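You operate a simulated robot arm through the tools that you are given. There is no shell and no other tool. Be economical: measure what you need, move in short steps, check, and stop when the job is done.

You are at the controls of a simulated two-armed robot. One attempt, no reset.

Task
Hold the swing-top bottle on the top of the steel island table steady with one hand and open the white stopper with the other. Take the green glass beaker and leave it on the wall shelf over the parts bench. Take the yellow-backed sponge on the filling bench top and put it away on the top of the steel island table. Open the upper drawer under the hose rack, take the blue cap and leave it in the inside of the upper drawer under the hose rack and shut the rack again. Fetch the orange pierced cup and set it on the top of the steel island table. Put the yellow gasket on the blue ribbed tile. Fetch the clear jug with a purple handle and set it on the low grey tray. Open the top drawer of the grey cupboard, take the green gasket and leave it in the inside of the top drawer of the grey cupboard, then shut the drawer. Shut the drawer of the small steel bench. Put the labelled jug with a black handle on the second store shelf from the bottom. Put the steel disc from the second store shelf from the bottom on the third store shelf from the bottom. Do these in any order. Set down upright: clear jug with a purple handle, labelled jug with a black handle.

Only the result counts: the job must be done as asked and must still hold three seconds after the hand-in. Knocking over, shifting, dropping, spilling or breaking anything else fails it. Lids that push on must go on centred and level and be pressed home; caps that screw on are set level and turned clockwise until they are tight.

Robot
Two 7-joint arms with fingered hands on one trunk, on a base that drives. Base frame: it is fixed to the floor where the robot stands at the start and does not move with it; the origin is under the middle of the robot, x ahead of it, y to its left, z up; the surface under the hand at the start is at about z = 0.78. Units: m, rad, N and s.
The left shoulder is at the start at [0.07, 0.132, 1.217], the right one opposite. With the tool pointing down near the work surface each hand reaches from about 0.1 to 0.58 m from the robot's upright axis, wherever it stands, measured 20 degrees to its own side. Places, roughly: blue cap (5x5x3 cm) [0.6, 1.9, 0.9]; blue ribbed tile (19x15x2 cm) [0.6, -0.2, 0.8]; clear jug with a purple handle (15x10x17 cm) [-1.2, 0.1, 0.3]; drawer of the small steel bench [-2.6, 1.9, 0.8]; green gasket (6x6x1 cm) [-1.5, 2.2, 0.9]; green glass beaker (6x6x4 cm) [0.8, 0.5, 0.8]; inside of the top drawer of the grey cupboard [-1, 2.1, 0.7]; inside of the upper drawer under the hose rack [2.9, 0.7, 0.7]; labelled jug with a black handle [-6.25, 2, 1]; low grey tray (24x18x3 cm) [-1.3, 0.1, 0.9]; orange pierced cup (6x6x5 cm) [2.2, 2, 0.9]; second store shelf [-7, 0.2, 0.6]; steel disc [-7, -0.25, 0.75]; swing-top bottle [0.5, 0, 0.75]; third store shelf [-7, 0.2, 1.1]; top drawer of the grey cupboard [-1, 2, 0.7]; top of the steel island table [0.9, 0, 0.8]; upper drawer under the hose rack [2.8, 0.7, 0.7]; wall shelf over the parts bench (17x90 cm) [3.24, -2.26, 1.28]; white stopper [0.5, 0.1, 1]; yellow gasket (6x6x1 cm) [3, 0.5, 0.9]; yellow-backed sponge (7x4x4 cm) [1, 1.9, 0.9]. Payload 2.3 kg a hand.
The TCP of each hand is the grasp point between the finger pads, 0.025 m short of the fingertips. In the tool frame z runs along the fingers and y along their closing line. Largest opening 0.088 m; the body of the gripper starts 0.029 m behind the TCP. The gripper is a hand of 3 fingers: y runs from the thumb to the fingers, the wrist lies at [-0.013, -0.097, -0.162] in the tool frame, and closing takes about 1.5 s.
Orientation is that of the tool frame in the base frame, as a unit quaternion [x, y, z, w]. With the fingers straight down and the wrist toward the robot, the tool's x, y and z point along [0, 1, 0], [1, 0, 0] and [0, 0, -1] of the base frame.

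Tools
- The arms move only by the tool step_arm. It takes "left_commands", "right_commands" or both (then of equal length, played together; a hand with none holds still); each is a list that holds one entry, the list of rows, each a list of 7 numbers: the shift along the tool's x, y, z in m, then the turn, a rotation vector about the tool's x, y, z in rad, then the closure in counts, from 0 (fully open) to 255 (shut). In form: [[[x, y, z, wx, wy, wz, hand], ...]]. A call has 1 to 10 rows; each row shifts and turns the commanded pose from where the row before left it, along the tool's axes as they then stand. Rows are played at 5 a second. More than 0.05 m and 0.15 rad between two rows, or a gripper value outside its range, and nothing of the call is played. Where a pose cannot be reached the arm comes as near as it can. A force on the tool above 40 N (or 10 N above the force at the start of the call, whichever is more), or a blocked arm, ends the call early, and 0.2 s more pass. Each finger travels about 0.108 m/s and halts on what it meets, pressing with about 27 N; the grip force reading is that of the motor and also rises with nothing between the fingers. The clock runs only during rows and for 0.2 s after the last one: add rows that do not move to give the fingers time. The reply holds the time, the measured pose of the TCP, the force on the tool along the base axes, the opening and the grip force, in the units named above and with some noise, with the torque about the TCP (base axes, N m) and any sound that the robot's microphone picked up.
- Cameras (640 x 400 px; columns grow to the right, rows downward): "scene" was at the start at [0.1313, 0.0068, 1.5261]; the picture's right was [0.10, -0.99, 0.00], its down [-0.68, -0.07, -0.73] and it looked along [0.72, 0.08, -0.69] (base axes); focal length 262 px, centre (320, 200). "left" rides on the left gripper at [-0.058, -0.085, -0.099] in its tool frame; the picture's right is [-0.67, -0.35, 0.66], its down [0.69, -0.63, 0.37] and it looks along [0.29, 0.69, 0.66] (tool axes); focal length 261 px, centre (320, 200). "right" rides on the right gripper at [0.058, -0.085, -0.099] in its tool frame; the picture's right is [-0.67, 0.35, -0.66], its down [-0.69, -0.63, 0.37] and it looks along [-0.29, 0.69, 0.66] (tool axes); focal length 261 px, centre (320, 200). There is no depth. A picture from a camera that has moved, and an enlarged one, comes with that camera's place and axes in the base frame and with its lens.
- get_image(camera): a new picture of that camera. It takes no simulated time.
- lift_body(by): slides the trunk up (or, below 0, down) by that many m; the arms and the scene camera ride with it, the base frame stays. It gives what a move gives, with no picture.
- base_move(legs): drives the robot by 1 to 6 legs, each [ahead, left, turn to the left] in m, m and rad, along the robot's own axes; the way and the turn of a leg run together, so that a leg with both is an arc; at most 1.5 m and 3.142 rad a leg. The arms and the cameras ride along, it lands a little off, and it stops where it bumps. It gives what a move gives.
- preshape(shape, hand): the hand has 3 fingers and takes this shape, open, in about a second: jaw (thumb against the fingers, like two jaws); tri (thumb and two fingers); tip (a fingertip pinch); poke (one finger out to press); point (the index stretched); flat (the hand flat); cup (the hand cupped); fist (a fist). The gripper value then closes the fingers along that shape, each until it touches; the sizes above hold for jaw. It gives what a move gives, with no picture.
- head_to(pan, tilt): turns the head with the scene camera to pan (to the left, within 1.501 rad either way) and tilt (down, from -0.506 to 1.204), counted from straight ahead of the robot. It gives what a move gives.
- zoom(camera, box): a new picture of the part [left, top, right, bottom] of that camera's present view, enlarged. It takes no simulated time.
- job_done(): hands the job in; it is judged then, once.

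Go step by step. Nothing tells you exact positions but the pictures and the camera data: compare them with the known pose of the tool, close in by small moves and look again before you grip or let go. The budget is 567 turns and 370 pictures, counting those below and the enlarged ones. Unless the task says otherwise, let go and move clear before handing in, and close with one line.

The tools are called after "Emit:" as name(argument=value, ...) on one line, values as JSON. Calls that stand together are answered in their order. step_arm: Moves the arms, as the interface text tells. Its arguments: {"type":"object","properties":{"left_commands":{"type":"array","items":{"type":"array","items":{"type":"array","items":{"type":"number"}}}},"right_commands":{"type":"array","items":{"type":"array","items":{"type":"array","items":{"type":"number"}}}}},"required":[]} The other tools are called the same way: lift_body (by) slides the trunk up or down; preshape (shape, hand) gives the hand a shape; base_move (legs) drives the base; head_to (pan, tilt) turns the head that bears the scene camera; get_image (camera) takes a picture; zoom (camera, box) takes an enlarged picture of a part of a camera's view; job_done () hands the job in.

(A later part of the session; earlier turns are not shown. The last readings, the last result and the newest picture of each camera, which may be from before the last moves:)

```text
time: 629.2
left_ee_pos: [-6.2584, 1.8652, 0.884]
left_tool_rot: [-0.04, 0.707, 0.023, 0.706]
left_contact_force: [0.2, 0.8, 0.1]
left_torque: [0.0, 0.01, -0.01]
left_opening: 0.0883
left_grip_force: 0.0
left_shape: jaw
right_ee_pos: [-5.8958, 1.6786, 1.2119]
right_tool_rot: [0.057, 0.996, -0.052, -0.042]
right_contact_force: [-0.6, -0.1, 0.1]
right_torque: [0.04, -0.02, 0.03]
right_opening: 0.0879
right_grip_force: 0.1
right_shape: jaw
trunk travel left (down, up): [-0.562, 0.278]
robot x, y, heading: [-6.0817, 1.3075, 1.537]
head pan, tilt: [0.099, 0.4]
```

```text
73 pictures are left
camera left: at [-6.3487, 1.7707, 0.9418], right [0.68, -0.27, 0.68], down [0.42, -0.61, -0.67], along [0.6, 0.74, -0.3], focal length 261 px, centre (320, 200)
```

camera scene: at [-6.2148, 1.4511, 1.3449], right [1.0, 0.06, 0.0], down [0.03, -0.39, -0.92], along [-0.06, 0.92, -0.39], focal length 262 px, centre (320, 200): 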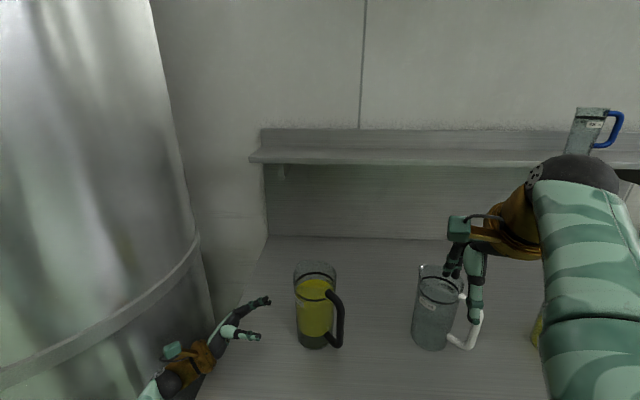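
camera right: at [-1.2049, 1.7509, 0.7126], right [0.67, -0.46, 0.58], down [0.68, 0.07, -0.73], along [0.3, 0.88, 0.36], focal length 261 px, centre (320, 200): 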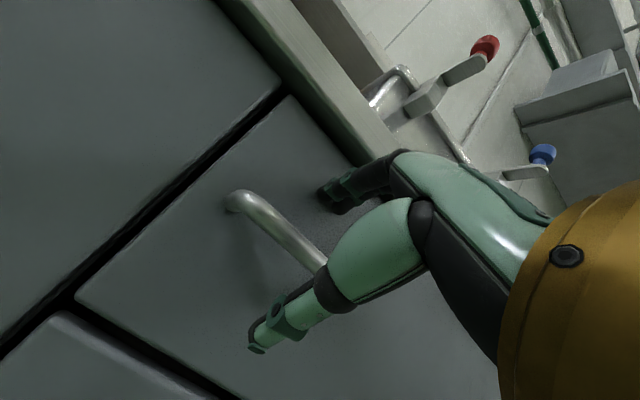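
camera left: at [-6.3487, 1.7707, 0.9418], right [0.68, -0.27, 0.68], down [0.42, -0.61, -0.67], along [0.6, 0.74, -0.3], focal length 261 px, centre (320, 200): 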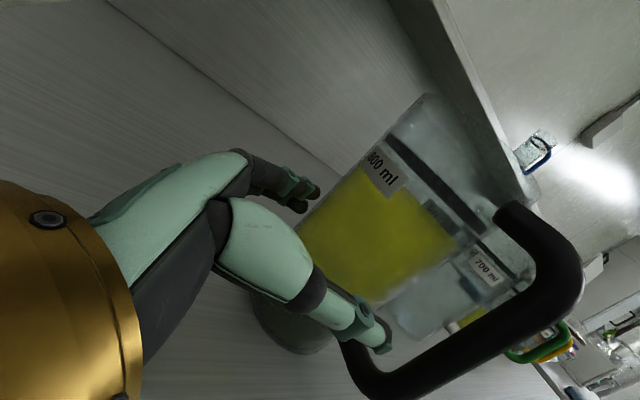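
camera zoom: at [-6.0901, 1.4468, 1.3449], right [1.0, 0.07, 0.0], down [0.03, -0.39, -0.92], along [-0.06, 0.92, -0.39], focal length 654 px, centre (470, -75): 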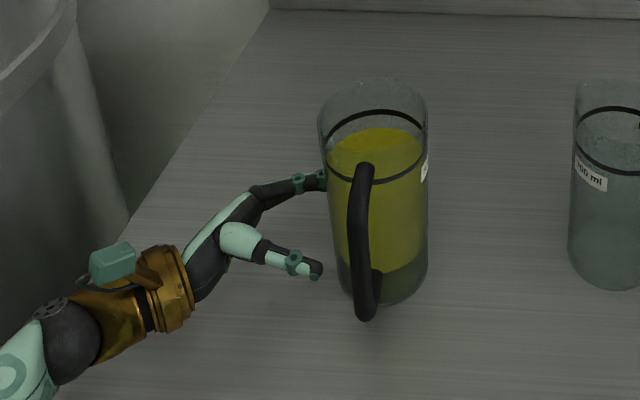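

Emit:
base_move(legs=[[0, 0.045, 0]])

Emit:
step_arm(left_commands=[[[0, 0.015, 0, 0, 0, 0, 0], [0, 0.015, 0, 0, 0, 0, 0], [0, 0, 0, 0, 0, 0, 0]]])

Emit:
base_move(legs=[[0, -0.045, 0]])

Emit:
zoom(camera="scene", box=[160, 230, 360, 390])

```text
time: 630.1
left_ee_pos: [-6.2979, 1.865, 0.8833]
left_tool_rot: [-0.04, 0.708, 0.023, 0.705]
left_contact_force: [0.4, -0.1, 1.0]
left_torque: [0.0, -0.01, -0.02]
left_opening: 0.0882
left_grip_force: 0.1
left_shape: jaw
right_ee_pos: [-5.9355, 1.679, 1.2116]
right_tool_rot: [0.058, 0.996, -0.053, -0.043]
right_contact_force: [1.1, -0.4, 1.2]
right_torque: [-0.02, 0.01, 0.0]
right_opening: 0.0879
right_grip_force: 0.1
right_shape: jaw
trunk travel left (down, up): [-0.562, 0.278]
robot x, y, heading: [-6.126, 1.3039, 1.541]
head pan, tilt: [0.099, 0.4]
```

```text
time: 630.9
left_ee_pos: [-6.3002, 1.8913, 0.8851]
left_tool_rot: [-0.04, 0.706, 0.023, 0.707]
left_contact_force: [-0.2, -0.4, -0.3]
left_torque: [0.01, 0.0, 0.0]
left_opening: 0.088
left_grip_force: 0.3
left_shape: jaw
left hand out of reach, approached as far as the arm can: row 2
right_ee_pos: [-5.9388, 1.6792, 1.2127]
right_tool_rot: [0.059, 0.996, -0.053, -0.042]
right_contact_force: [0.0, -0.2, 0.0]
right_torque: [-0.01, 0.02, 0.01]
right_opening: 0.088
right_grip_force: 0.0
right_shape: jaw
trunk travel left (down, up): [-0.562, 0.278]
robot x, y, heading: [-6.1282, 1.3053, 1.542]
head pan, tilt: [0.099, 0.4]
```

```text
time: 631.8
left_ee_pos: [-6.2584, 1.8902, 0.8832]
left_tool_rot: [-0.04, 0.706, 0.022, 0.706]
left_contact_force: [-0.5, -0.6, -1.1]
left_torque: [-0.03, -0.01, 0.01]
left_opening: 0.0881
left_grip_force: 0.1
left_shape: jaw
right_ee_pos: [-5.8956, 1.6787, 1.2129]
right_tool_rot: [0.058, 0.996, -0.053, -0.041]
right_contact_force: [0.2, 0.2, 0.5]
right_torque: [-0.01, -0.04, -0.02]
right_opening: 0.088
right_grip_force: 0.1
right_shape: jaw
trunk travel left (down, up): [-0.562, 0.278]
robot x, y, heading: [-6.0846, 1.3038, 1.536]
head pan, tilt: [0.099, 0.4]
```

```text
2.50 times, centred on (260, 310) of scene
camera zoom: at [-6.0899, 1.4471, 1.3448], right [1.0, 0.07, 0.0], down [0.03, -0.39, -0.92], along [-0.06, 0.92, -0.39], focal length 654 px, centre (470, -75)
```

zoom: 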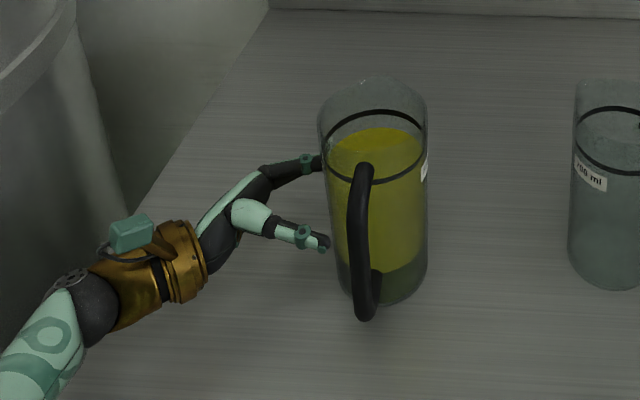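

Emit:
base_move(legs=[[0, -0.025, 0]])

Emit:
zoom(camera="scene", box=[160, 230, 360, 390])

Emit:
get_image(camera="left")

```text
time: 632.6
left_ee_pos: [-6.235, 1.8884, 0.8821]
left_tool_rot: [-0.041, 0.707, 0.023, 0.706]
left_contact_force: [-0.5, 0.4, -0.1]
left_torque: [-0.07, 0.02, -0.01]
left_opening: 0.0883
left_grip_force: 0.0
left_shape: jaw
right_ee_pos: [-5.8715, 1.6781, 1.213]
right_tool_rot: [0.056, 0.996, -0.052, -0.041]
right_contact_force: [-0.6, -0.3, -0.1]
right_torque: [0.01, -0.02, 0.0]
right_opening: 0.088
right_grip_force: 0.1
right_shape: jaw
trunk travel left (down, up): [-0.562, 0.278]
robot x, y, heading: [-6.0551, 1.3022, 1.539]
head pan, tilt: [0.099, 0.4]
```

```text
2.50 times, centred on (260, 310) of scene
camera zoom: at [-6.0653, 1.4462, 1.3448], right [1.0, 0.07, 0.0], down [0.03, -0.39, -0.92], along [-0.06, 0.92, -0.39], focal length 654 px, centre (470, -75)
```

zoom: 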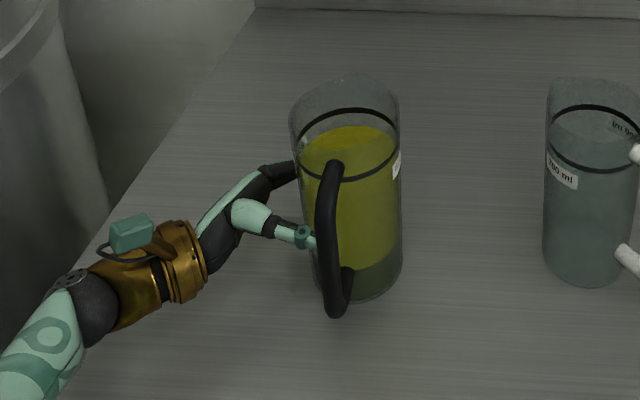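

```text
70 pictures are left
camera left: at [-6.3246, 1.7948, 0.9422], right [0.68, -0.27, 0.68], down [0.42, -0.61, -0.67], along [0.6, 0.74, -0.3], focal length 261 px, centre (320, 200)
```

left: 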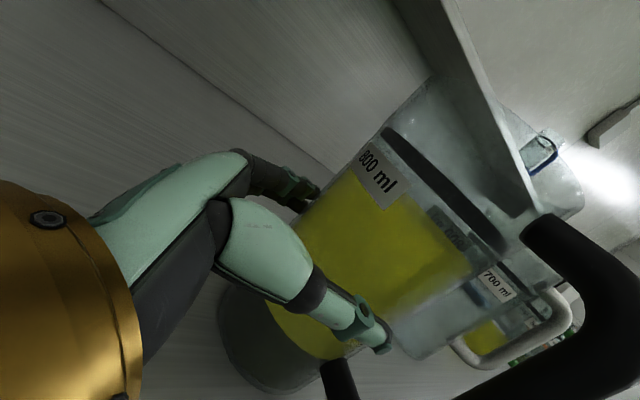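

Emit:
base_move(legs=[[0, -0.012, 0]])

Emit:
step_arm(left_commands=[[[0, 0, 0, 0, 0, 0, 20], [0, 0, 0, 0, 0, 0, 40], [0, 0, 0, 0, 0, 0, 80], [0, 0, 0, 0, 0, 0, 140], [0, 0, 0, 0, 0, 0, 140], [0, 0, 0, 0, 0, 0, 140]]])

Emit:
zoom(camera="scene", box=[160, 230, 360, 390])

```text
time: 633.3
left_ee_pos: [-6.2204, 1.8881, 0.8831]
left_tool_rot: [-0.042, 0.706, 0.024, 0.707]
left_contact_force: [-0.6, -0.3, -1.3]
left_torque: [-0.01, 0.0, 0.02]
left_opening: 0.0879
left_grip_force: 0.1
left_shape: jaw
right_ee_pos: [-5.8588, 1.6767, 1.2133]
right_tool_rot: [0.057, 0.996, -0.053, -0.041]
right_contact_force: [-1.1, 0.2, -0.2]
right_torque: [0.0, -0.04, 0.04]
right_opening: 0.088
right_grip_force: 0.1
right_shape: jaw
trunk travel left (down, up): [-0.562, 0.278]
robot x, y, heading: [-6.0448, 1.3049, 1.539]
head pan, tilt: [0.099, 0.4]
```

```text
time: 634.7
left_ee_pos: [-6.2217, 1.8887, 0.8839]
left_tool_rot: [-0.04, 0.707, 0.024, 0.706]
left_contact_force: [-2.4, 0.3, 1.3]
left_torque: [0.02, -0.04, 0.01]
left_opening: 0.0789
left_grip_force: 26.5
left_shape: jaw
right_ee_pos: [-5.8591, 1.6766, 1.2139]
right_tool_rot: [0.057, 0.996, -0.053, -0.042]
right_contact_force: [-1.0, -0.3, 0.4]
right_torque: [0.01, 0.01, 0.02]
right_opening: 0.0882
right_grip_force: 0.1
right_shape: jaw
trunk travel left (down, up): [-0.562, 0.278]
robot x, y, heading: [-6.0452, 1.3049, 1.539]
head pan, tilt: [0.099, 0.4]
```

```text
2.50 times, centred on (260, 310) of scene
camera zoom: at [-6.0513, 1.4457, 1.3449], right [1.0, 0.07, 0.0], down [0.03, -0.39, -0.92], along [-0.06, 0.92, -0.39], focal length 654 px, centre (470, -75)
```

zoom: 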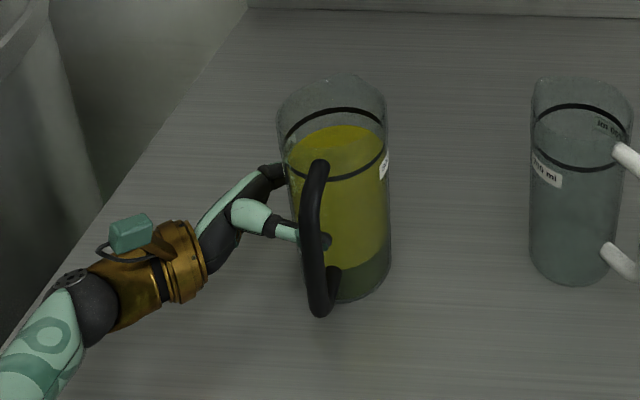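

The jug body is gripped (0.079 m), thumb through the handle loop. Test lift.

Emit:
lift_body(by=0.04)

Emit:
zoom(camera="scene", box=[160, 230, 360, 390])

```text
time: 635.6
left_ee_pos: [-6.2211, 1.8893, 0.92]
left_tool_rot: [-0.042, 0.708, 0.023, 0.705]
left_contact_force: [0.7, -0.6, -7.8]
left_torque: [0.13, 0.2, -0.03]
left_opening: 0.0791
left_grip_force: 27.6
left_shape: jaw
right_ee_pos: [-5.8578, 1.6788, 1.2526]
right_tool_rot: [0.057, 0.996, -0.054, -0.041]
right_contact_force: [1.0, 0.5, -0.1]
right_torque: [0.01, 0.02, 0.0]
right_opening: 0.0879
right_grip_force: 0.1
right_shape: jaw
trunk travel left (down, up): [-0.602, 0.238]
robot x, y, heading: [-6.0458, 1.3062, 1.536]
head pan, tilt: [0.099, 0.4]
```

```text
2.50 times, centred on (260, 310) of scene
camera zoom: at [-6.051, 1.4485, 1.3846], right [1.0, 0.07, 0.0], down [0.03, -0.39, -0.92], along [-0.06, 0.92, -0.39], focal length 654 px, centre (470, -75)
```

zoom: 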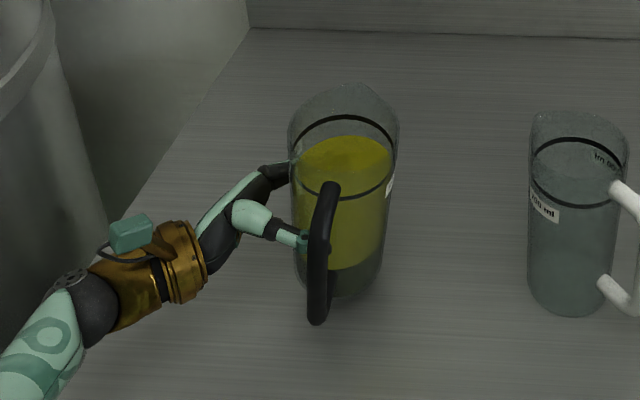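

Emit:
lift_body(by=0.03)

Emit:
zoom(camera="scene", box=[160, 230, 360, 390])

Emit:
get_image(camera="left")

```text
time: 636.3
left_ee_pos: [-6.2208, 1.8912, 0.9519]
left_tool_rot: [-0.041, 0.707, 0.023, 0.706]
left_contact_force: [0.0, -0.9, -7.9]
left_torque: [0.12, 0.18, 0.0]
left_opening: 0.0791
left_grip_force: 26.7
left_shape: jaw
right_ee_pos: [-5.8571, 1.6802, 1.2823]
right_tool_rot: [0.057, 0.996, -0.054, -0.041]
right_contact_force: [0.2, 0.7, 0.3]
right_torque: [-0.01, -0.02, 0.01]
right_opening: 0.0879
right_grip_force: 0.1
right_shape: jaw
trunk travel left (down, up): [-0.632, 0.208]
robot x, y, heading: [-6.0438, 1.308, 1.539]
head pan, tilt: [0.099, 0.4]
```

```text
2.50 times, centred on (260, 310) of scene
camera zoom: at [-6.0511, 1.4485, 1.4146], right [1.0, 0.07, 0.0], down [0.03, -0.39, -0.92], along [-0.06, 0.92, -0.39], focal length 654 px, centre (470, -75)
```

zoom: 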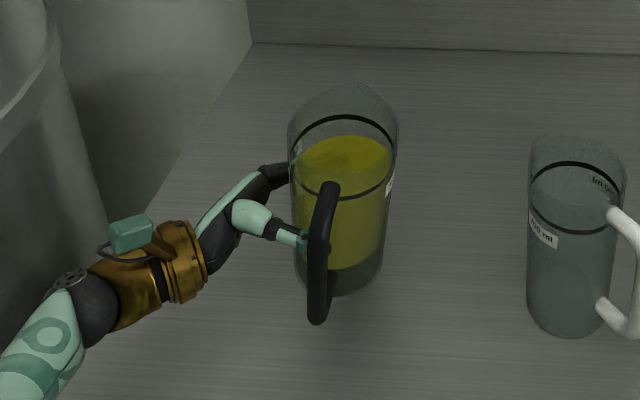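

```text
66 pictures are left
camera left: at [-6.3112, 1.7962, 1.0117], right [0.68, -0.27, 0.68], down [0.42, -0.61, -0.67], along [0.6, 0.74, -0.31], focal length 261 px, centre (320, 200)
```

left: 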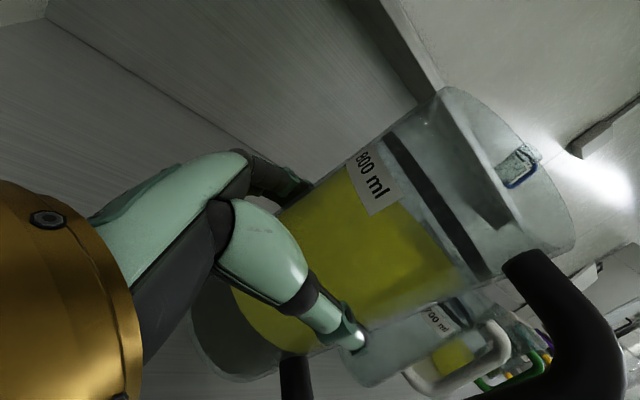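

Jug held firmly with little tilt. Backing away from the bench, then turning to face the store rack.

Emit:
base_move(legs=[[-0.5, 0, 0], [0, 0, 1.603]])

Emit:
head_to(pan=0, tilt=0.4)

Emit:
get_image(camera="scene")

```text
time: 643.2
left_ee_pos: [-6.6383, 0.607, 0.9515]
left_tool_rot: [0.538, -0.459, -0.525, -0.473]
left_contact_force: [-0.9, 0.5, -6.9]
left_torque: [-0.19, 0.05, 0.0]
left_opening: 0.079
left_grip_force: 26.7
left_shape: jaw
right_ee_pos: [-6.4441, 0.9803, 1.2815]
right_tool_rot: [-0.68, 0.73, -0.068, 0.009]
right_contact_force: [-0.2, 0.5, 0.5]
right_torque: [0.0, -0.01, -0.02]
right_opening: 0.088
right_grip_force: 0.0
right_shape: jaw
trunk travel left (down, up): [-0.632, 0.208]
robot x, y, heading: [-6.0584, 0.8111, -3.131]
head pan, tilt: [0.099, 0.4]
```

```text
time: 643.8
left_ee_pos: [-6.6381, 0.6078, 0.9521]
left_tool_rot: [0.539, -0.459, -0.525, -0.472]
left_contact_force: [0.0, -0.7, -7.8]
left_torque: [-0.2, 0.05, 0.04]
left_opening: 0.079
left_grip_force: 27.3
left_shape: jaw
right_ee_pos: [-6.4427, 0.9794, 1.2822]
right_tool_rot: [-0.68, 0.73, -0.067, 0.011]
right_contact_force: [0.1, 0.0, 0.3]
right_torque: [-0.01, 0.02, -0.01]
right_opening: 0.0882
right_grip_force: 0.0
right_shape: jaw
trunk travel left (down, up): [-0.632, 0.208]
robot x, y, heading: [-6.0637, 0.8111, -3.132]
head pan, tilt: [0.0, 0.4]
```

```text
65 pictures are left
camera scene: at [-6.2074, 0.8047, 1.4146], right [-0.01, 1.0, 0.0], down [0.39, 0.0, -0.92], along [-0.92, -0.01, -0.39], focal length 262 px, centre (320, 200)
```

scene: 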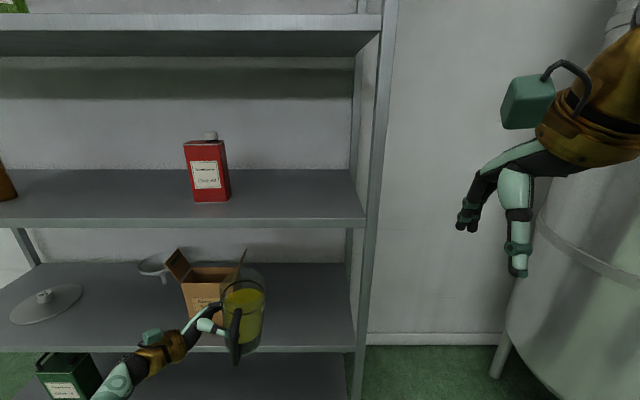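

Second shelf is at z≈0.66 with free room at its right end (y≈0.8); the steel disc lies at about (-6.98, -0.26). I'll shift right, lower the trunk and check before going in.

Emit:
base_move(legs=[[0, -0.19, -0.01]])

Emit:
lift_body(by=-0.185)

Emit:
get_image(camera="scene")

```text
time: 645.4
left_ee_pos: [-6.6418, 0.7999, 0.951]
left_tool_rot: [0.537, -0.461, -0.523, -0.476]
left_contact_force: [-0.3, -0.2, -7.8]
left_torque: [-0.19, 0.09, 0.0]
left_opening: 0.0792
left_grip_force: 27.4
left_shape: jaw
right_ee_pos: [-6.4426, 1.1698, 1.2824]
right_tool_rot: [-0.677, 0.733, -0.066, 0.01]
right_contact_force: [0.9, -0.4, -0.1]
right_torque: [-0.01, -0.01, -0.03]
right_opening: 0.0881
right_grip_force: 0.1
right_shape: jaw
trunk travel left (down, up): [-0.632, 0.208]
robot x, y, heading: [-6.0597, 0.9942, -3.145]
head pan, tilt: [0.0, 0.4]
```

```text
time: 647.4
left_ee_pos: [-6.6396, 0.8009, 0.7677]
left_tool_rot: [0.537, -0.462, -0.523, -0.474]
left_contact_force: [0.5, 0.4, -6.7]
left_torque: [-0.18, 0.1, 0.0]
left_opening: 0.079
left_grip_force: 27.0
left_shape: jaw
right_ee_pos: [-6.4412, 1.171, 1.0975]
right_tool_rot: [-0.677, 0.733, -0.067, 0.01]
right_contact_force: [0.1, 1.0, -0.4]
right_torque: [0.0, 0.0, 0.0]
right_opening: 0.0879
right_grip_force: 0.1
right_shape: jaw
trunk travel left (down, up): [-0.447, 0.393]
robot x, y, heading: [-6.0641, 0.9961, -3.146]
head pan, tilt: [0.0, 0.4]
```

```text
64 pictures are left
camera scene: at [-6.2078, 0.9944, 1.2296], right [0.0, 1.0, 0.0], down [0.39, 0.0, -0.92], along [-0.92, 0.0, -0.39], focal length 262 px, centre (320, 200)
```

scene: 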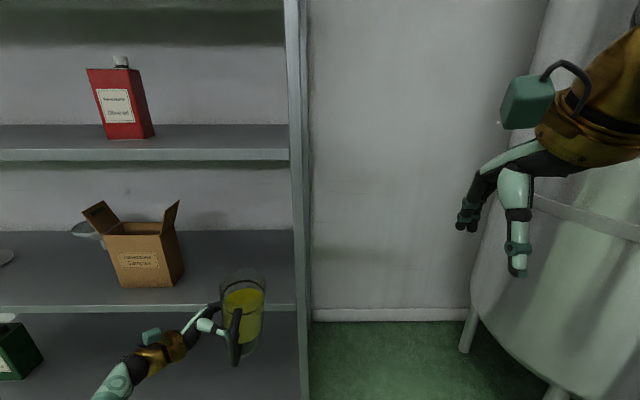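

Emit:
base_move(legs=[[0, 0.03, 0], [0.2, 0, 0]])

Emit:
get_image(camera="scene")

Emit:
get_image(camera="left")

```text
time: 649.5
left_ee_pos: [-6.8399, 0.7709, 0.7671]
left_tool_rot: [0.537, -0.462, -0.523, -0.474]
left_contact_force: [0.2, 0.3, -7.9]
left_torque: [-0.19, 0.08, -0.01]
left_opening: 0.0792
left_grip_force: 26.4
left_shape: jaw
right_ee_pos: [-6.6419, 1.1408, 1.0988]
right_tool_rot: [-0.677, 0.733, -0.067, 0.01]
right_contact_force: [-1.2, 0.1, 0.6]
right_torque: [-0.03, 0.01, 0.0]
right_opening: 0.0883
right_grip_force: 0.1
right_shape: jaw
trunk travel left (down, up): [-0.447, 0.393]
robot x, y, heading: [-6.2631, 0.9652, 3.142]
head pan, tilt: [0.0, 0.4]
```

```text
63 pictures are left
camera scene: at [-6.4073, 0.9643, 1.2296], right [0.0, 1.0, 0.0], down [0.39, 0.0, -0.92], along [-0.92, 0.0, -0.39], focal length 262 px, centre (320, 200)
```

scene: 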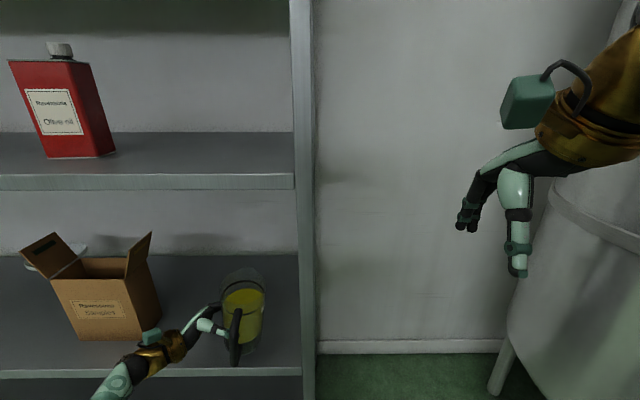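

```text
62 pictures are left
camera left: at [-6.7432, 0.6809, 0.8267], right [0.25, 0.69, 0.68], down [0.6, 0.44, -0.67], along [-0.76, 0.57, -0.31], focal length 261 px, centre (320, 200)
```

left: 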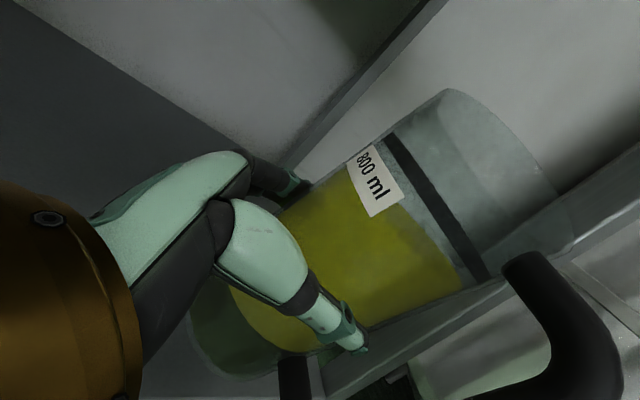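

Emit:
base_move(legs=[[0.06, 0, 0]])

Emit:
lift_body(by=-0.035)

Emit:
get_image(camera="scene")

```text
time: 650.4
left_ee_pos: [-6.9009, 0.7695, 0.767]
left_tool_rot: [0.537, -0.462, -0.523, -0.474]
left_contact_force: [-0.9, -0.3, -8.4]
left_torque: [-0.21, 0.12, 0.02]
left_opening: 0.0788
left_grip_force: 27.1
left_shape: jaw
right_ee_pos: [-6.7016, 1.1405, 1.0973]
right_tool_rot: [-0.677, 0.733, -0.067, 0.01]
right_contact_force: [-0.3, 0.2, 0.1]
right_torque: [0.01, 0.0, -0.02]
right_opening: 0.0879
right_grip_force: 0.1
right_shape: jaw
trunk travel left (down, up): [-0.447, 0.393]
robot x, y, heading: [-6.3208, 0.967, -3.14]
head pan, tilt: [0.0, 0.4]
```

```text
time: 651.2
left_ee_pos: [-6.8991, 0.77, 0.7311]
left_tool_rot: [0.536, -0.462, -0.523, -0.474]
left_contact_force: [-0.3, 0.0, -7.0]
left_torque: [-0.22, 0.09, 0.03]
left_opening: 0.0793
left_grip_force: 26.6
left_shape: jaw
right_ee_pos: [-6.7004, 1.1413, 1.0626]
right_tool_rot: [-0.677, 0.733, -0.067, 0.009]
right_contact_force: [-0.1, 1.0, -0.4]
right_torque: [0.01, 0.02, 0.0]
right_opening: 0.0881
right_grip_force: 0.1
right_shape: jaw
trunk travel left (down, up): [-0.412, 0.428]
robot x, y, heading: [-6.3234, 0.966, -3.139]
head pan, tilt: [0.0, 0.4]
```

```text
61 pictures are left
camera scene: at [-6.4669, 0.9644, 1.1946], right [0.0, 1.0, 0.0], down [0.39, 0.0, -0.92], along [-0.92, 0.0, -0.39], focal length 262 px, centre (320, 200)
```

scene: 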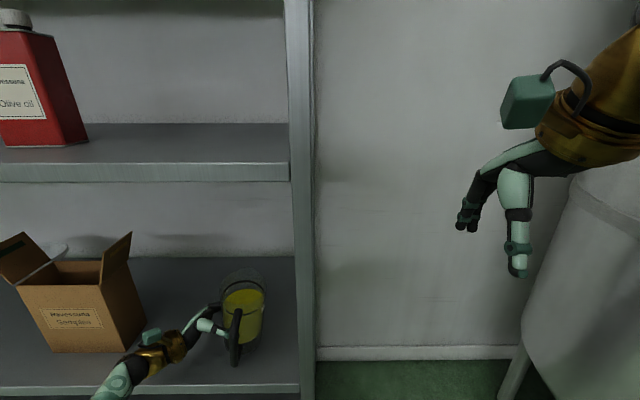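

Emit:
lift_body(by=-0.015)

Emit:
lift_body(by=-0.008)

```text
time: 651.9
left_ee_pos: [-6.8996, 0.7708, 0.7161]
left_tool_rot: [0.538, -0.462, -0.522, -0.474]
left_contact_force: [0.1, -0.1, -7.9]
left_torque: [-0.23, 0.09, 0.0]
left_opening: 0.0787
left_grip_force: 27.0
left_shape: jaw
right_ee_pos: [-6.7016, 1.1417, 1.0474]
right_tool_rot: [-0.677, 0.733, -0.067, 0.01]
right_contact_force: [-0.7, -0.4, -1.0]
right_torque: [0.02, 0.01, 0.0]
right_opening: 0.0881
right_grip_force: 0.0
right_shape: jaw
trunk travel left (down, up): [-0.397, 0.443]
robot x, y, heading: [-6.3228, 0.9692, -3.14]
head pan, tilt: [0.0, 0.4]
```

```text
time: 652.4
left_ee_pos: [-6.8978, 0.7708, 0.7098]
left_tool_rot: [0.537, -0.462, -0.524, -0.473]
left_contact_force: [-2.3, -1.8, -0.4]
left_torque: [-0.04, 0.14, 0.04]
left_opening: 0.0788
left_grip_force: 27.0
left_shape: jaw
right_ee_pos: [-6.6998, 1.141, 1.0392]
right_tool_rot: [-0.677, 0.733, -0.066, 0.009]
right_contact_force: [-0.6, 0.0, 0.4]
right_torque: [0.0, -0.03, -0.02]
right_opening: 0.0881
right_grip_force: 0.0
right_shape: jaw
trunk travel left (down, up): [-0.389, 0.451]
robot x, y, heading: [-6.318, 0.9669, -3.144]
head pan, tilt: [0.0, 0.4]
```

The shelf now carries the jug. Settling a few millimetres more and checking.

Emit:
lift_body(by=-0.004)

Emit:
zoom(camera="scene", box=[130, 240, 330, 400])

```text
time: 653.0
left_ee_pos: [-6.8988, 0.7721, 0.706]
left_tool_rot: [0.536, -0.462, -0.524, -0.474]
left_contact_force: [-1.2, -1.2, 1.5]
left_torque: [0.02, 0.04, 0.03]
left_opening: 0.0788
left_grip_force: 26.8
left_shape: jaw
right_ee_pos: [-6.6998, 1.1417, 1.0362]
right_tool_rot: [-0.678, 0.732, -0.067, 0.008]
right_contact_force: [0.5, 0.0, -0.1]
right_torque: [0.02, -0.04, 0.01]
right_opening: 0.088
right_grip_force: 0.1
right_shape: jaw
trunk travel left (down, up): [-0.385, 0.455]
robot x, y, heading: [-6.3203, 0.9671, -3.142]
head pan, tilt: [0.0, 0.4]
```

```text
2.50 times, centred on (230, 320) of scene
camera zoom: at [-6.4656, 0.9645, 1.1678], right [0.0, 1.0, 0.0], down [0.39, 0.0, -0.92], along [-0.92, 0.0, -0.39], focal length 654 px, centre (545, -100)
```

zoom: 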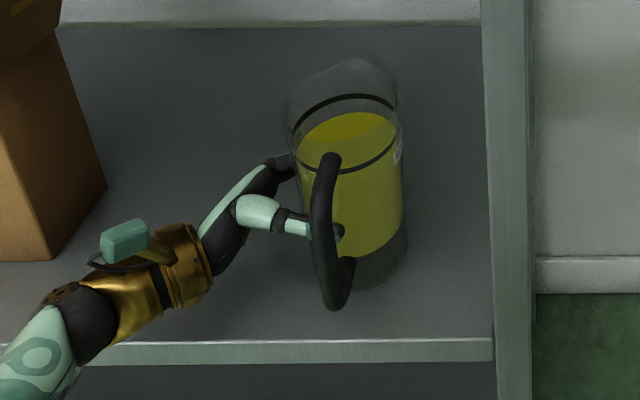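

The jug stands upright. Opening and withdrawing sideways by 5.5 cm.

Emit:
step_arm(left_commands=[[[0, 0, 0, 0, 0, 0, 60], [0, 0, 0, 0, 0, 0, 0], [0, 0, 0, 0, 0, 0, 0], [0, 0, 0, 0, 0, 0, 0], [0, 0, -0.015, 0, 0, 0, 0], [0, 0, -0.02, 0, 0, 0, 0], [0, 0, -0.02, 0, 0, 0, 0], [0, 0, 0, 0, 0, 0, 0]]])

Emit:
zoom(camera="scene", box=[130, 240, 330, 400])

```text
time: 654.8
left_ee_pos: [-6.8812, 0.734, 0.7098]
left_tool_rot: [0.536, -0.463, -0.523, -0.474]
left_contact_force: [-0.4, 0.5, -0.5]
left_torque: [-0.01, 0.02, 0.02]
left_opening: 0.0875
left_grip_force: 0.0
left_shape: jaw
left hand out of reach, approached as far as the arm can: row 6, 7
right_ee_pos: [-6.6987, 1.1426, 1.0362]
right_tool_rot: [-0.677, 0.733, -0.067, 0.009]
right_contact_force: [-0.2, -0.5, -0.1]
right_torque: [-0.02, -0.01, 0.02]
right_opening: 0.0878
right_grip_force: 0.0
right_shape: jaw
trunk travel left (down, up): [-0.385, 0.455]
robot x, y, heading: [-6.319, 0.9636, -3.14]
head pan, tilt: [0.0, 0.4]
```

```text
2.50 times, centred on (230, 320) of scene
camera zoom: at [-6.4653, 0.965, 1.1679], right [0.0, 1.0, 0.0], down [0.39, 0.0, -0.92], along [-0.92, 0.0, -0.39], focal length 654 px, centre (545, -100)
```

zoom: 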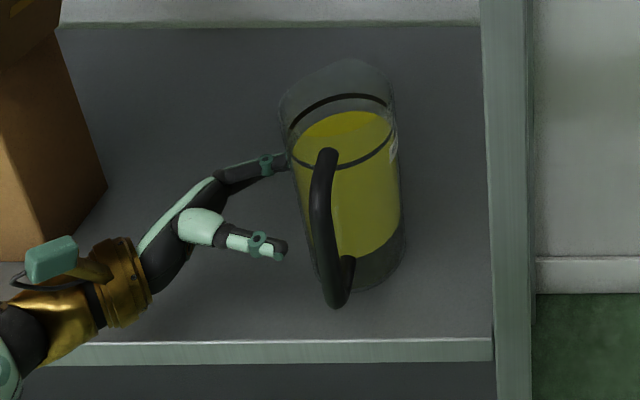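

Emit:
base_move(legs=[[0, 0.03, 0]])

Emit:
base_move(legs=[[-0.12, 0, 0]])

Emit:
get_image(camera="scene")

```text
time: 655.6
left_ee_pos: [-6.8815, 0.703, 0.7099]
left_tool_rot: [0.535, -0.464, -0.522, -0.475]
left_contact_force: [-0.2, -0.4, 0.8]
left_torque: [-0.01, -0.01, 0.02]
left_opening: 0.0878
left_grip_force: 0.1
left_shape: jaw
right_ee_pos: [-6.6994, 1.1121, 1.036]
right_tool_rot: [-0.677, 0.733, -0.067, 0.009]
right_contact_force: [-0.7, 0.3, -0.8]
right_torque: [0.04, 0.01, -0.01]
right_opening: 0.088
right_grip_force: 0.1
right_shape: jaw
trunk travel left (down, up): [-0.385, 0.455]
robot x, y, heading: [-6.3223, 0.9368, 3.137]
head pan, tilt: [0.0, 0.4]
```

```text
time: 656.8
left_ee_pos: [-6.7618, 0.7038, 0.7098]
left_tool_rot: [0.536, -0.463, -0.522, -0.475]
left_contact_force: [-0.3, 0.7, 0.5]
left_torque: [-0.02, 0.03, -0.01]
left_opening: 0.0878
left_grip_force: 0.0
left_shape: jaw
right_ee_pos: [-6.5807, 1.1115, 1.0357]
right_tool_rot: [-0.677, 0.733, -0.066, 0.008]
right_contact_force: [-0.3, 0.4, -0.1]
right_torque: [-0.03, 0.01, 0.0]
right_opening: 0.088
right_grip_force: 0.0
right_shape: jaw
trunk travel left (down, up): [-0.385, 0.455]
robot x, y, heading: [-6.2025, 0.9374, 3.138]
head pan, tilt: [0.0, 0.4]
```

```text
58 pictures are left
camera scene: at [-6.3456, 0.9351, 1.1679], right [0.0, 1.0, 0.0], down [0.39, 0.0, -0.92], along [-0.92, 0.0, -0.39], focal length 262 px, centre (320, 200)
```

scene: 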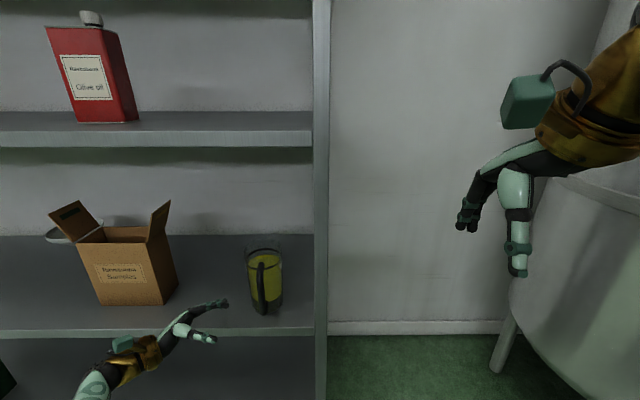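

The labelled jug stands upright on the second shelf. Backing off, restoring the left hand, and driving along to face the steel disc.

Emit:
base_move(legs=[[-0.25, 0, 0]])

Emit:
step_arm(left_commands=[[[-0.02, 0, 0, 0.007, 0.148, 0.01, 0], [-0.02, 0, 0, 0.007, 0.148, 0.01, 0], [-0.02, 0, 0, 0.007, 0.148, 0.01, 0], [-0.02, 0, 0, 0.007, 0.148, 0.01, 0], [0, 0, 0, 0.007, 0.148, 0.01, 0], [0, 0, 0, 0.007, 0.148, 0.01, 0], [0, 0, 0, 0.007, 0.148, 0.01, 0], [0, 0, 0, 0.007, 0.148, 0.01, 0], [0, 0, 0, 0.007, 0.148, 0.01, 0], [0, 0, 0, 0.007, 0.148, 0.01, 0]]])

Emit:
base_move(legs=[[0, 1.35, 0]])

Emit:
get_image(camera="scene")

```text
time: 658.6
left_ee_pos: [-6.5096, 0.7037, 0.7101]
left_tool_rot: [0.537, -0.463, -0.523, -0.474]
left_contact_force: [0.6, -0.3, 0.5]
left_torque: [0.0, 0.01, 0.0]
left_opening: 0.0878
left_grip_force: 0.1
left_shape: jaw
right_ee_pos: [-6.3293, 1.1112, 1.0366]
right_tool_rot: [-0.678, 0.732, -0.067, 0.008]
right_contact_force: [0.3, 0.1, 0.1]
right_torque: [-0.01, 0.02, 0.02]
right_opening: 0.0879
right_grip_force: 0.1
right_shape: jaw
trunk travel left (down, up): [-0.385, 0.455]
robot x, y, heading: [-5.9525, 0.9404, -3.139]
head pan, tilt: [0.0, 0.4]
```

```text
time: 660.9
left_ee_pos: [-6.5354, 0.7101, 0.7858]
left_tool_rot: [0.711, -0.702, -0.03, -0.031]
left_contact_force: [0.4, 0.2, 0.4]
left_torque: [-0.02, 0.03, 0.01]
left_opening: 0.0875
left_grip_force: 0.0
left_shape: jaw
left hand out of reach, approached as far as the arm can: row 1, 2, 3, 5, 9
right_ee_pos: [-6.3287, 1.1119, 1.0378]
right_tool_rot: [-0.677, 0.733, -0.067, 0.008]
right_contact_force: [-0.2, -0.5, 0.3]
right_torque: [0.04, 0.01, -0.03]
right_opening: 0.0881
right_grip_force: 0.0
right_shape: jaw
trunk travel left (down, up): [-0.385, 0.455]
robot x, y, heading: [-5.9496, 0.9387, -3.143]
head pan, tilt: [0.0, 0.4]
```

```text
time: 667.6
left_ee_pos: [-6.5414, -0.6272, 0.7854]
left_tool_rot: [0.708, -0.705, -0.029, -0.031]
left_contact_force: [-0.8, 0.3, 0.1]
left_torque: [0.05, -0.01, 0.0]
left_opening: 0.0876
left_grip_force: 0.0
left_shape: jaw
right_ee_pos: [-6.3319, -0.228, 1.0363]
right_tool_rot: [-0.674, 0.736, -0.067, 0.008]
right_contact_force: [0.2, 0.1, 0.2]
right_torque: [0.0, 0.03, 0.01]
right_opening: 0.0883
right_grip_force: 0.0
right_shape: jaw
trunk travel left (down, up): [-0.385, 0.455]
robot x, y, heading: [-5.9567, -0.402, 3.136]
head pan, tilt: [0.0, 0.4]
```

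```text
57 pictures are left
camera scene: at [-6.0985, -0.4069, 1.1679], right [0.01, 1.0, 0.0], down [0.39, 0.0, -0.92], along [-0.92, 0.01, -0.39], focal length 262 px, centre (320, 200)
```

scene: 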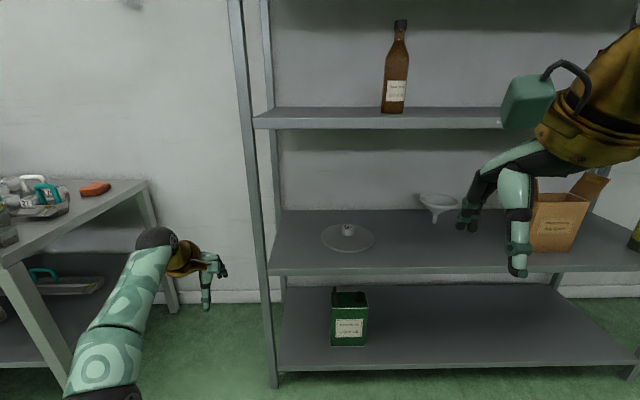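

Emit:
zoom(camera="scene", box=[300, 200, 400, 270])

```text
5.71 times, centred on (350, 235) of scene
camera zoom: at [-6.0985, -0.4069, 1.1679], right [0.01, 1.0, 0.0], down [0.39, 0.0, -0.92], along [-0.92, 0.01, -0.39], focal length 1494 px, centre (149, 0)
```

zoom: 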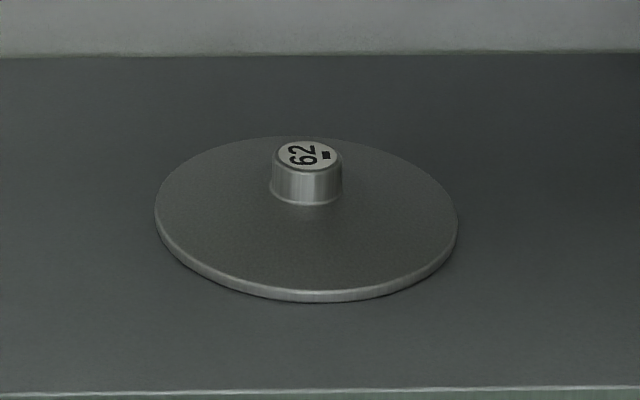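

The disc has a knob (about 4.8 cm) at (-6.94, -0.295). I'll retract the left hand, lower and extend the right hand outside the rack, then look.

Emit:
step_arm(left_commands=[[[0, -0.04, -0.02, 0, 0, 0, 0], [0, -0.04, -0.02, 0, 0, 0, 0], [0, -0.04, -0.02, 0, 0, 0, 0], [0, -0.04, -0.02, 0, 0, 0, 0], [-0.02, -0.03, 0, 0, 0, 0, 0], [-0.02, -0.02, 0, 0, 0, 0, 0], [0, 0, 0, 0, 0, 0, 0]]], right_commands=[[[0, 0.02, 0.04, 0, 0, 0, 0], [0, 0.02, 0.04, 0, 0, 0, 0], [0, 0.02, 0.04, 0, 0, 0, 0], [0, 0.02, 0.04, 0, 0, 0, 0], [0, 0.02, 0.04, 0, 0, 0, 0], [0, 0.02, 0.04, 0, 0, 0, 0], [0, 0, 0.02, 0, 0, 0, 0]]])

Emit:
base_move(legs=[[0.25, 0.06, 0]])

Emit:
get_image(camera="scene")

```text
time: 669.2
left_ee_pos: [-6.4615, -0.6194, 0.9436]
left_tool_rot: [0.708, -0.705, -0.028, -0.033]
left_contact_force: [0.0, 0.9, 0.0]
left_torque: [0.0, 0.01, -0.02]
left_opening: 0.0878
left_grip_force: 0.1
left_shape: jaw
left hand out of reach, approached as far as the arm can: row 1, 2, 3, 4, 5, 6
right_ee_pos: [-6.5056, -0.2384, 0.8383]
right_tool_rot: [-0.674, 0.736, -0.067, 0.008]
right_contact_force: [-0.4, -0.5, 0.1]
right_torque: [0.04, 0.01, 0.0]
right_opening: 0.0881
right_grip_force: 0.0
right_shape: jaw
right hand out of reach, approached as far as the arm can: row 1, 2, 3, 4, 5, 6, 7
trunk travel left (down, up): [-0.385, 0.455]
robot x, y, heading: [-5.9504, -0.4028, 3.132]
head pan, tilt: [0.0, 0.4]
```

```text
time: 671.0
left_ee_pos: [-6.7113, -0.6778, 0.9431]
left_tool_rot: [0.708, -0.705, -0.029, -0.033]
left_contact_force: [-0.1, -0.4, -0.2]
left_torque: [0.0, 0.03, 0.02]
left_opening: 0.0877
left_grip_force: 0.1
left_shape: jaw
right_ee_pos: [-6.7553, -0.2956, 0.8396]
right_tool_rot: [-0.674, 0.736, -0.067, 0.008]
right_contact_force: [0.0, 0.8, 0.5]
right_torque: [0.0, 0.03, -0.03]
right_opening: 0.0876
right_grip_force: 0.0
right_shape: jaw
trunk travel left (down, up): [-0.385, 0.455]
robot x, y, heading: [-6.202, -0.4622, 3.129]
head pan, tilt: [0.0, 0.4]
```

```text
55 pictures are left
camera scene: at [-6.3497, -0.4647, 1.1678], right [0.01, 1.0, 0.0], down [0.39, 0.0, -0.92], along [-0.92, 0.01, -0.39], focal length 262 px, centre (320, 200)
```

scene: 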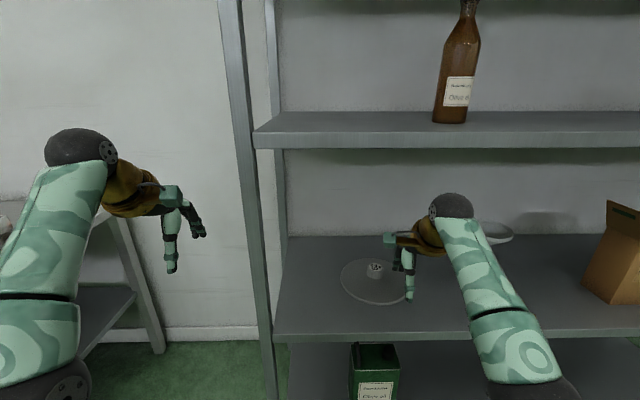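

Emit:
step_arm(left_commands=[[[0.035, 0, 0, 0, 0, 0, 0], [0.035, 0, 0, 0, 0, 0, 0], [0, 0, 0, 0, 0, 0, 0]]])

Emit:
lift_body(by=-0.09)

Emit:
base_move(legs=[[0.18, 0, 0.01]])

Emit:
get_image(camera="right")

Emit:
get_image(camera="scene")

```text
time: 671.8
left_ee_pos: [-6.7055, -0.7426, 0.9317]
left_tool_rot: [0.708, -0.705, -0.03, -0.031]
left_contact_force: [-0.2, 0.3, -0.6]
left_torque: [0.06, -0.02, 0.02]
left_opening: 0.0879
left_grip_force: 0.1
left_shape: jaw
left hand out of reach, approached as far as the arm can: row 2
right_ee_pos: [-6.7549, -0.2971, 0.8394]
right_tool_rot: [-0.674, 0.736, -0.067, 0.008]
right_contact_force: [0.4, -0.4, -0.7]
right_torque: [0.0, -0.02, 0.02]
right_opening: 0.0881
right_grip_force: 0.2
right_shape: jaw
trunk travel left (down, up): [-0.385, 0.455]
robot x, y, heading: [-6.2028, -0.4641, 3.131]
head pan, tilt: [0.0, 0.4]
```

```text
time: 673.1
left_ee_pos: [-6.7048, -0.7428, 0.8415]
left_tool_rot: [0.708, -0.705, -0.03, -0.032]
left_contact_force: [0.6, 0.0, 0.5]
left_torque: [-0.02, -0.01, -0.03]
left_opening: 0.0879
left_grip_force: 0.1
left_shape: jaw
right_ee_pos: [-6.7552, -0.2957, 0.7492]
right_tool_rot: [-0.674, 0.736, -0.068, 0.008]
right_contact_force: [-0.3, 0.0, 0.0]
right_torque: [0.02, 0.0, 0.0]
right_opening: 0.0879
right_grip_force: 0.0
right_shape: jaw
trunk travel left (down, up): [-0.295, 0.545]
robot x, y, heading: [-6.2032, -0.4633, 3.13]
head pan, tilt: [0.0, 0.4]
```

```text
time: 674.6
left_ee_pos: [-6.8816, -0.7471, 0.8419]
left_tool_rot: [0.712, -0.701, -0.029, -0.032]
left_contact_force: [-0.1, 0.5, -0.5]
left_torque: [0.01, 0.03, 0.0]
left_opening: 0.0875
left_grip_force: 0.0
left_shape: jaw
right_ee_pos: [-6.9382, -0.3022, 0.7489]
right_tool_rot: [-0.678, 0.732, -0.066, 0.01]
right_contact_force: [-0.7, 0.8, -0.5]
right_torque: [-0.02, 0.01, 0.02]
right_opening: 0.088
right_grip_force: 0.1
right_shape: jaw
trunk travel left (down, up): [-0.295, 0.545]
robot x, y, heading: [-6.3859, -0.4658, -3.139]
head pan, tilt: [0.0, 0.4]
```

```text
54 pictures are left
camera right: at [-6.8679, -0.3574, 0.8605], right [-0.36, 0.75, 0.56], down [0.72, 0.6, -0.35], along [-0.6, 0.28, -0.75], focal length 261 px, centre (320, 200)
```

right: 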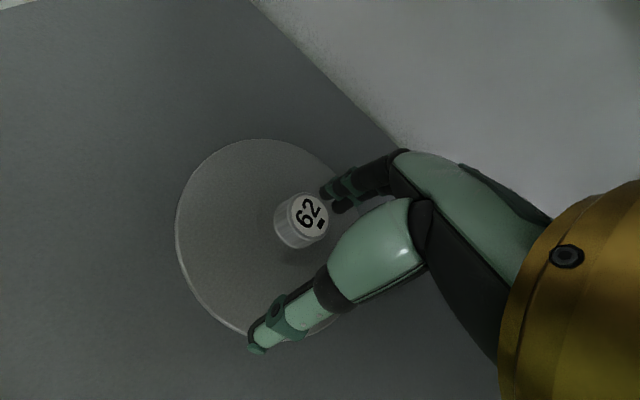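

```text
53 pictures are left
camera scene: at [-6.5299, -0.4656, 1.0778], right [0.0, 1.0, 0.0], down [0.39, 0.0, -0.92], along [-0.92, 0.0, -0.39], focal length 262 px, centre (320, 200)
```

scene: 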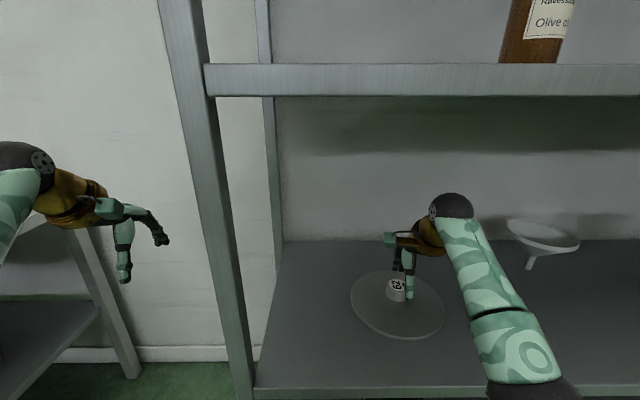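

Emit:
base_move(legs=[[0.045, 0, 0]])

Emit:
lift_body(by=-0.035)

Emit:
get_image(camera="right")

```text
time: 675.5
left_ee_pos: [-6.9277, -0.7471, 0.8418]
left_tool_rot: [0.712, -0.701, -0.029, -0.032]
left_contact_force: [0.5, -0.3, 0.8]
left_torque: [0.0, 0.0, 0.03]
left_opening: 0.0879
left_grip_force: 0.1
left_shape: jaw
right_ee_pos: [-6.9816, -0.3013, 0.7485]
right_tool_rot: [-0.677, 0.732, -0.068, 0.009]
right_contact_force: [0.1, 0.0, 0.0]
right_torque: [0.01, 0.02, -0.04]
right_opening: 0.0882
right_grip_force: 0.1
right_shape: jaw
trunk travel left (down, up): [-0.295, 0.545]
robot x, y, heading: [-6.4296, -0.4665, -3.141]
head pan, tilt: [0.0, 0.4]
```

```text
time: 676.3
left_ee_pos: [-6.9261, -0.7465, 0.8061]
left_tool_rot: [0.711, -0.702, -0.029, -0.032]
left_contact_force: [0.6, -0.7, -0.2]
left_torque: [0.0, -0.01, 0.01]
left_opening: 0.0877
left_grip_force: 0.2
left_shape: jaw
right_ee_pos: [-6.9821, -0.3013, 0.713]
right_tool_rot: [-0.678, 0.732, -0.066, 0.009]
right_contact_force: [0.1, 0.9, -0.5]
right_torque: [0.0, -0.02, 0.0]
right_opening: 0.088
right_grip_force: 0.1
right_shape: jaw
trunk travel left (down, up): [-0.26, 0.58]
robot x, y, heading: [-6.4297, -0.463, -3.139]
head pan, tilt: [0.0, 0.4]
```

```text
52 pictures are left
camera right: at [-6.9121, -0.3572, 0.8258], right [-0.36, 0.75, 0.56], down [0.72, 0.6, -0.35], along [-0.6, 0.28, -0.75], focal length 261 px, centre (320, 200)
```

right: 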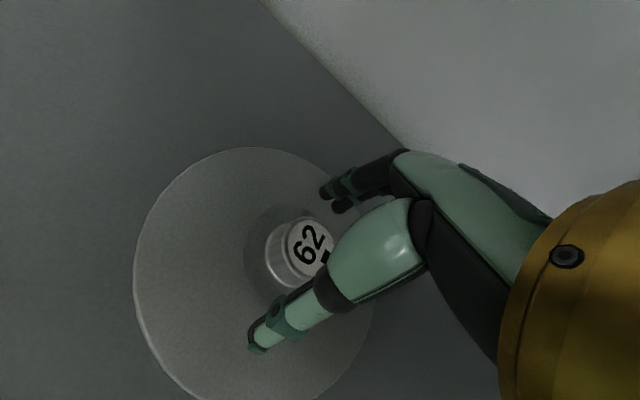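

Emit:
lift_body(by=-0.02)

Emit:
step_arm(right_commands=[[[0, 0, 0, 0, 0, 0, 60], [0, 0, 0, 0, 0, 0, 120], [0, 0, 0, 0, 0, 0, 200], [0, 0, 0, 0, 0, 0, 255], [0, 0, 0, 0, 0, 0, 255], [0, 0, 0, 0, 0, 0, 255]]])

Emit:
get_image(camera="right")

```text
time: 677.0
left_ee_pos: [-6.9253, -0.7466, 0.7865]
left_tool_rot: [0.712, -0.701, -0.03, -0.032]
left_contact_force: [-0.4, -0.2, 0.1]
left_torque: [-0.01, -0.02, 0.01]
left_opening: 0.0879
left_grip_force: 0.0
left_shape: jaw
right_ee_pos: [-6.9812, -0.3009, 0.6948]
right_tool_rot: [-0.678, 0.732, -0.067, 0.009]
right_contact_force: [-0.3, -0.3, -0.1]
right_torque: [0.0, 0.01, -0.01]
right_opening: 0.088
right_grip_force: 0.1
right_shape: jaw
trunk travel left (down, up): [-0.24, 0.6]
robot x, y, heading: [-6.433, -0.4635, -3.14]
head pan, tilt: [0.0, 0.4]
```

```text
time: 678.4
left_ee_pos: [-6.9265, -0.7474, 0.786]
left_tool_rot: [0.711, -0.701, -0.03, -0.032]
left_contact_force: [0.3, -0.1, -0.4]
left_torque: [0.01, -0.03, 0.03]
left_opening: 0.0875
left_grip_force: 0.2
left_shape: jaw
right_ee_pos: [-6.9827, -0.3018, 0.695]
right_tool_rot: [-0.677, 0.733, -0.068, 0.009]
right_contact_force: [-0.7, -0.9, -0.2]
right_torque: [-0.01, 0.05, 0.02]
right_opening: 0.0011
right_grip_force: 26.6
right_shape: jaw
trunk travel left (down, up): [-0.24, 0.6]
robot x, y, heading: [-6.4285, -0.4646, -3.136]
head pan, tilt: [0.0, 0.4]
```

```text
51 pictures are left
camera right: at [-6.9125, -0.3573, 0.8056], right [-0.36, 0.75, 0.56], down [0.72, 0.6, -0.35], along [-0.6, 0.28, -0.75], focal length 261 px, centre (320, 200)
```

right: 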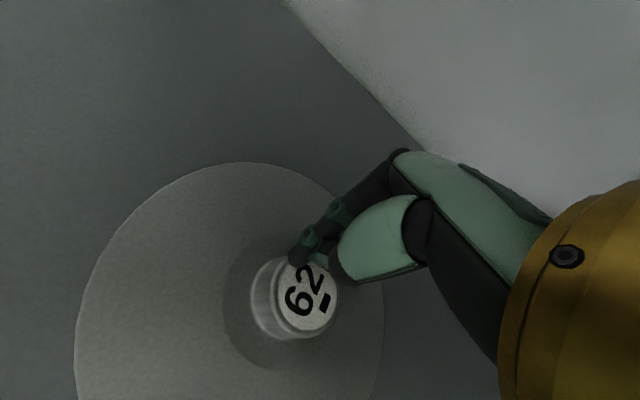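

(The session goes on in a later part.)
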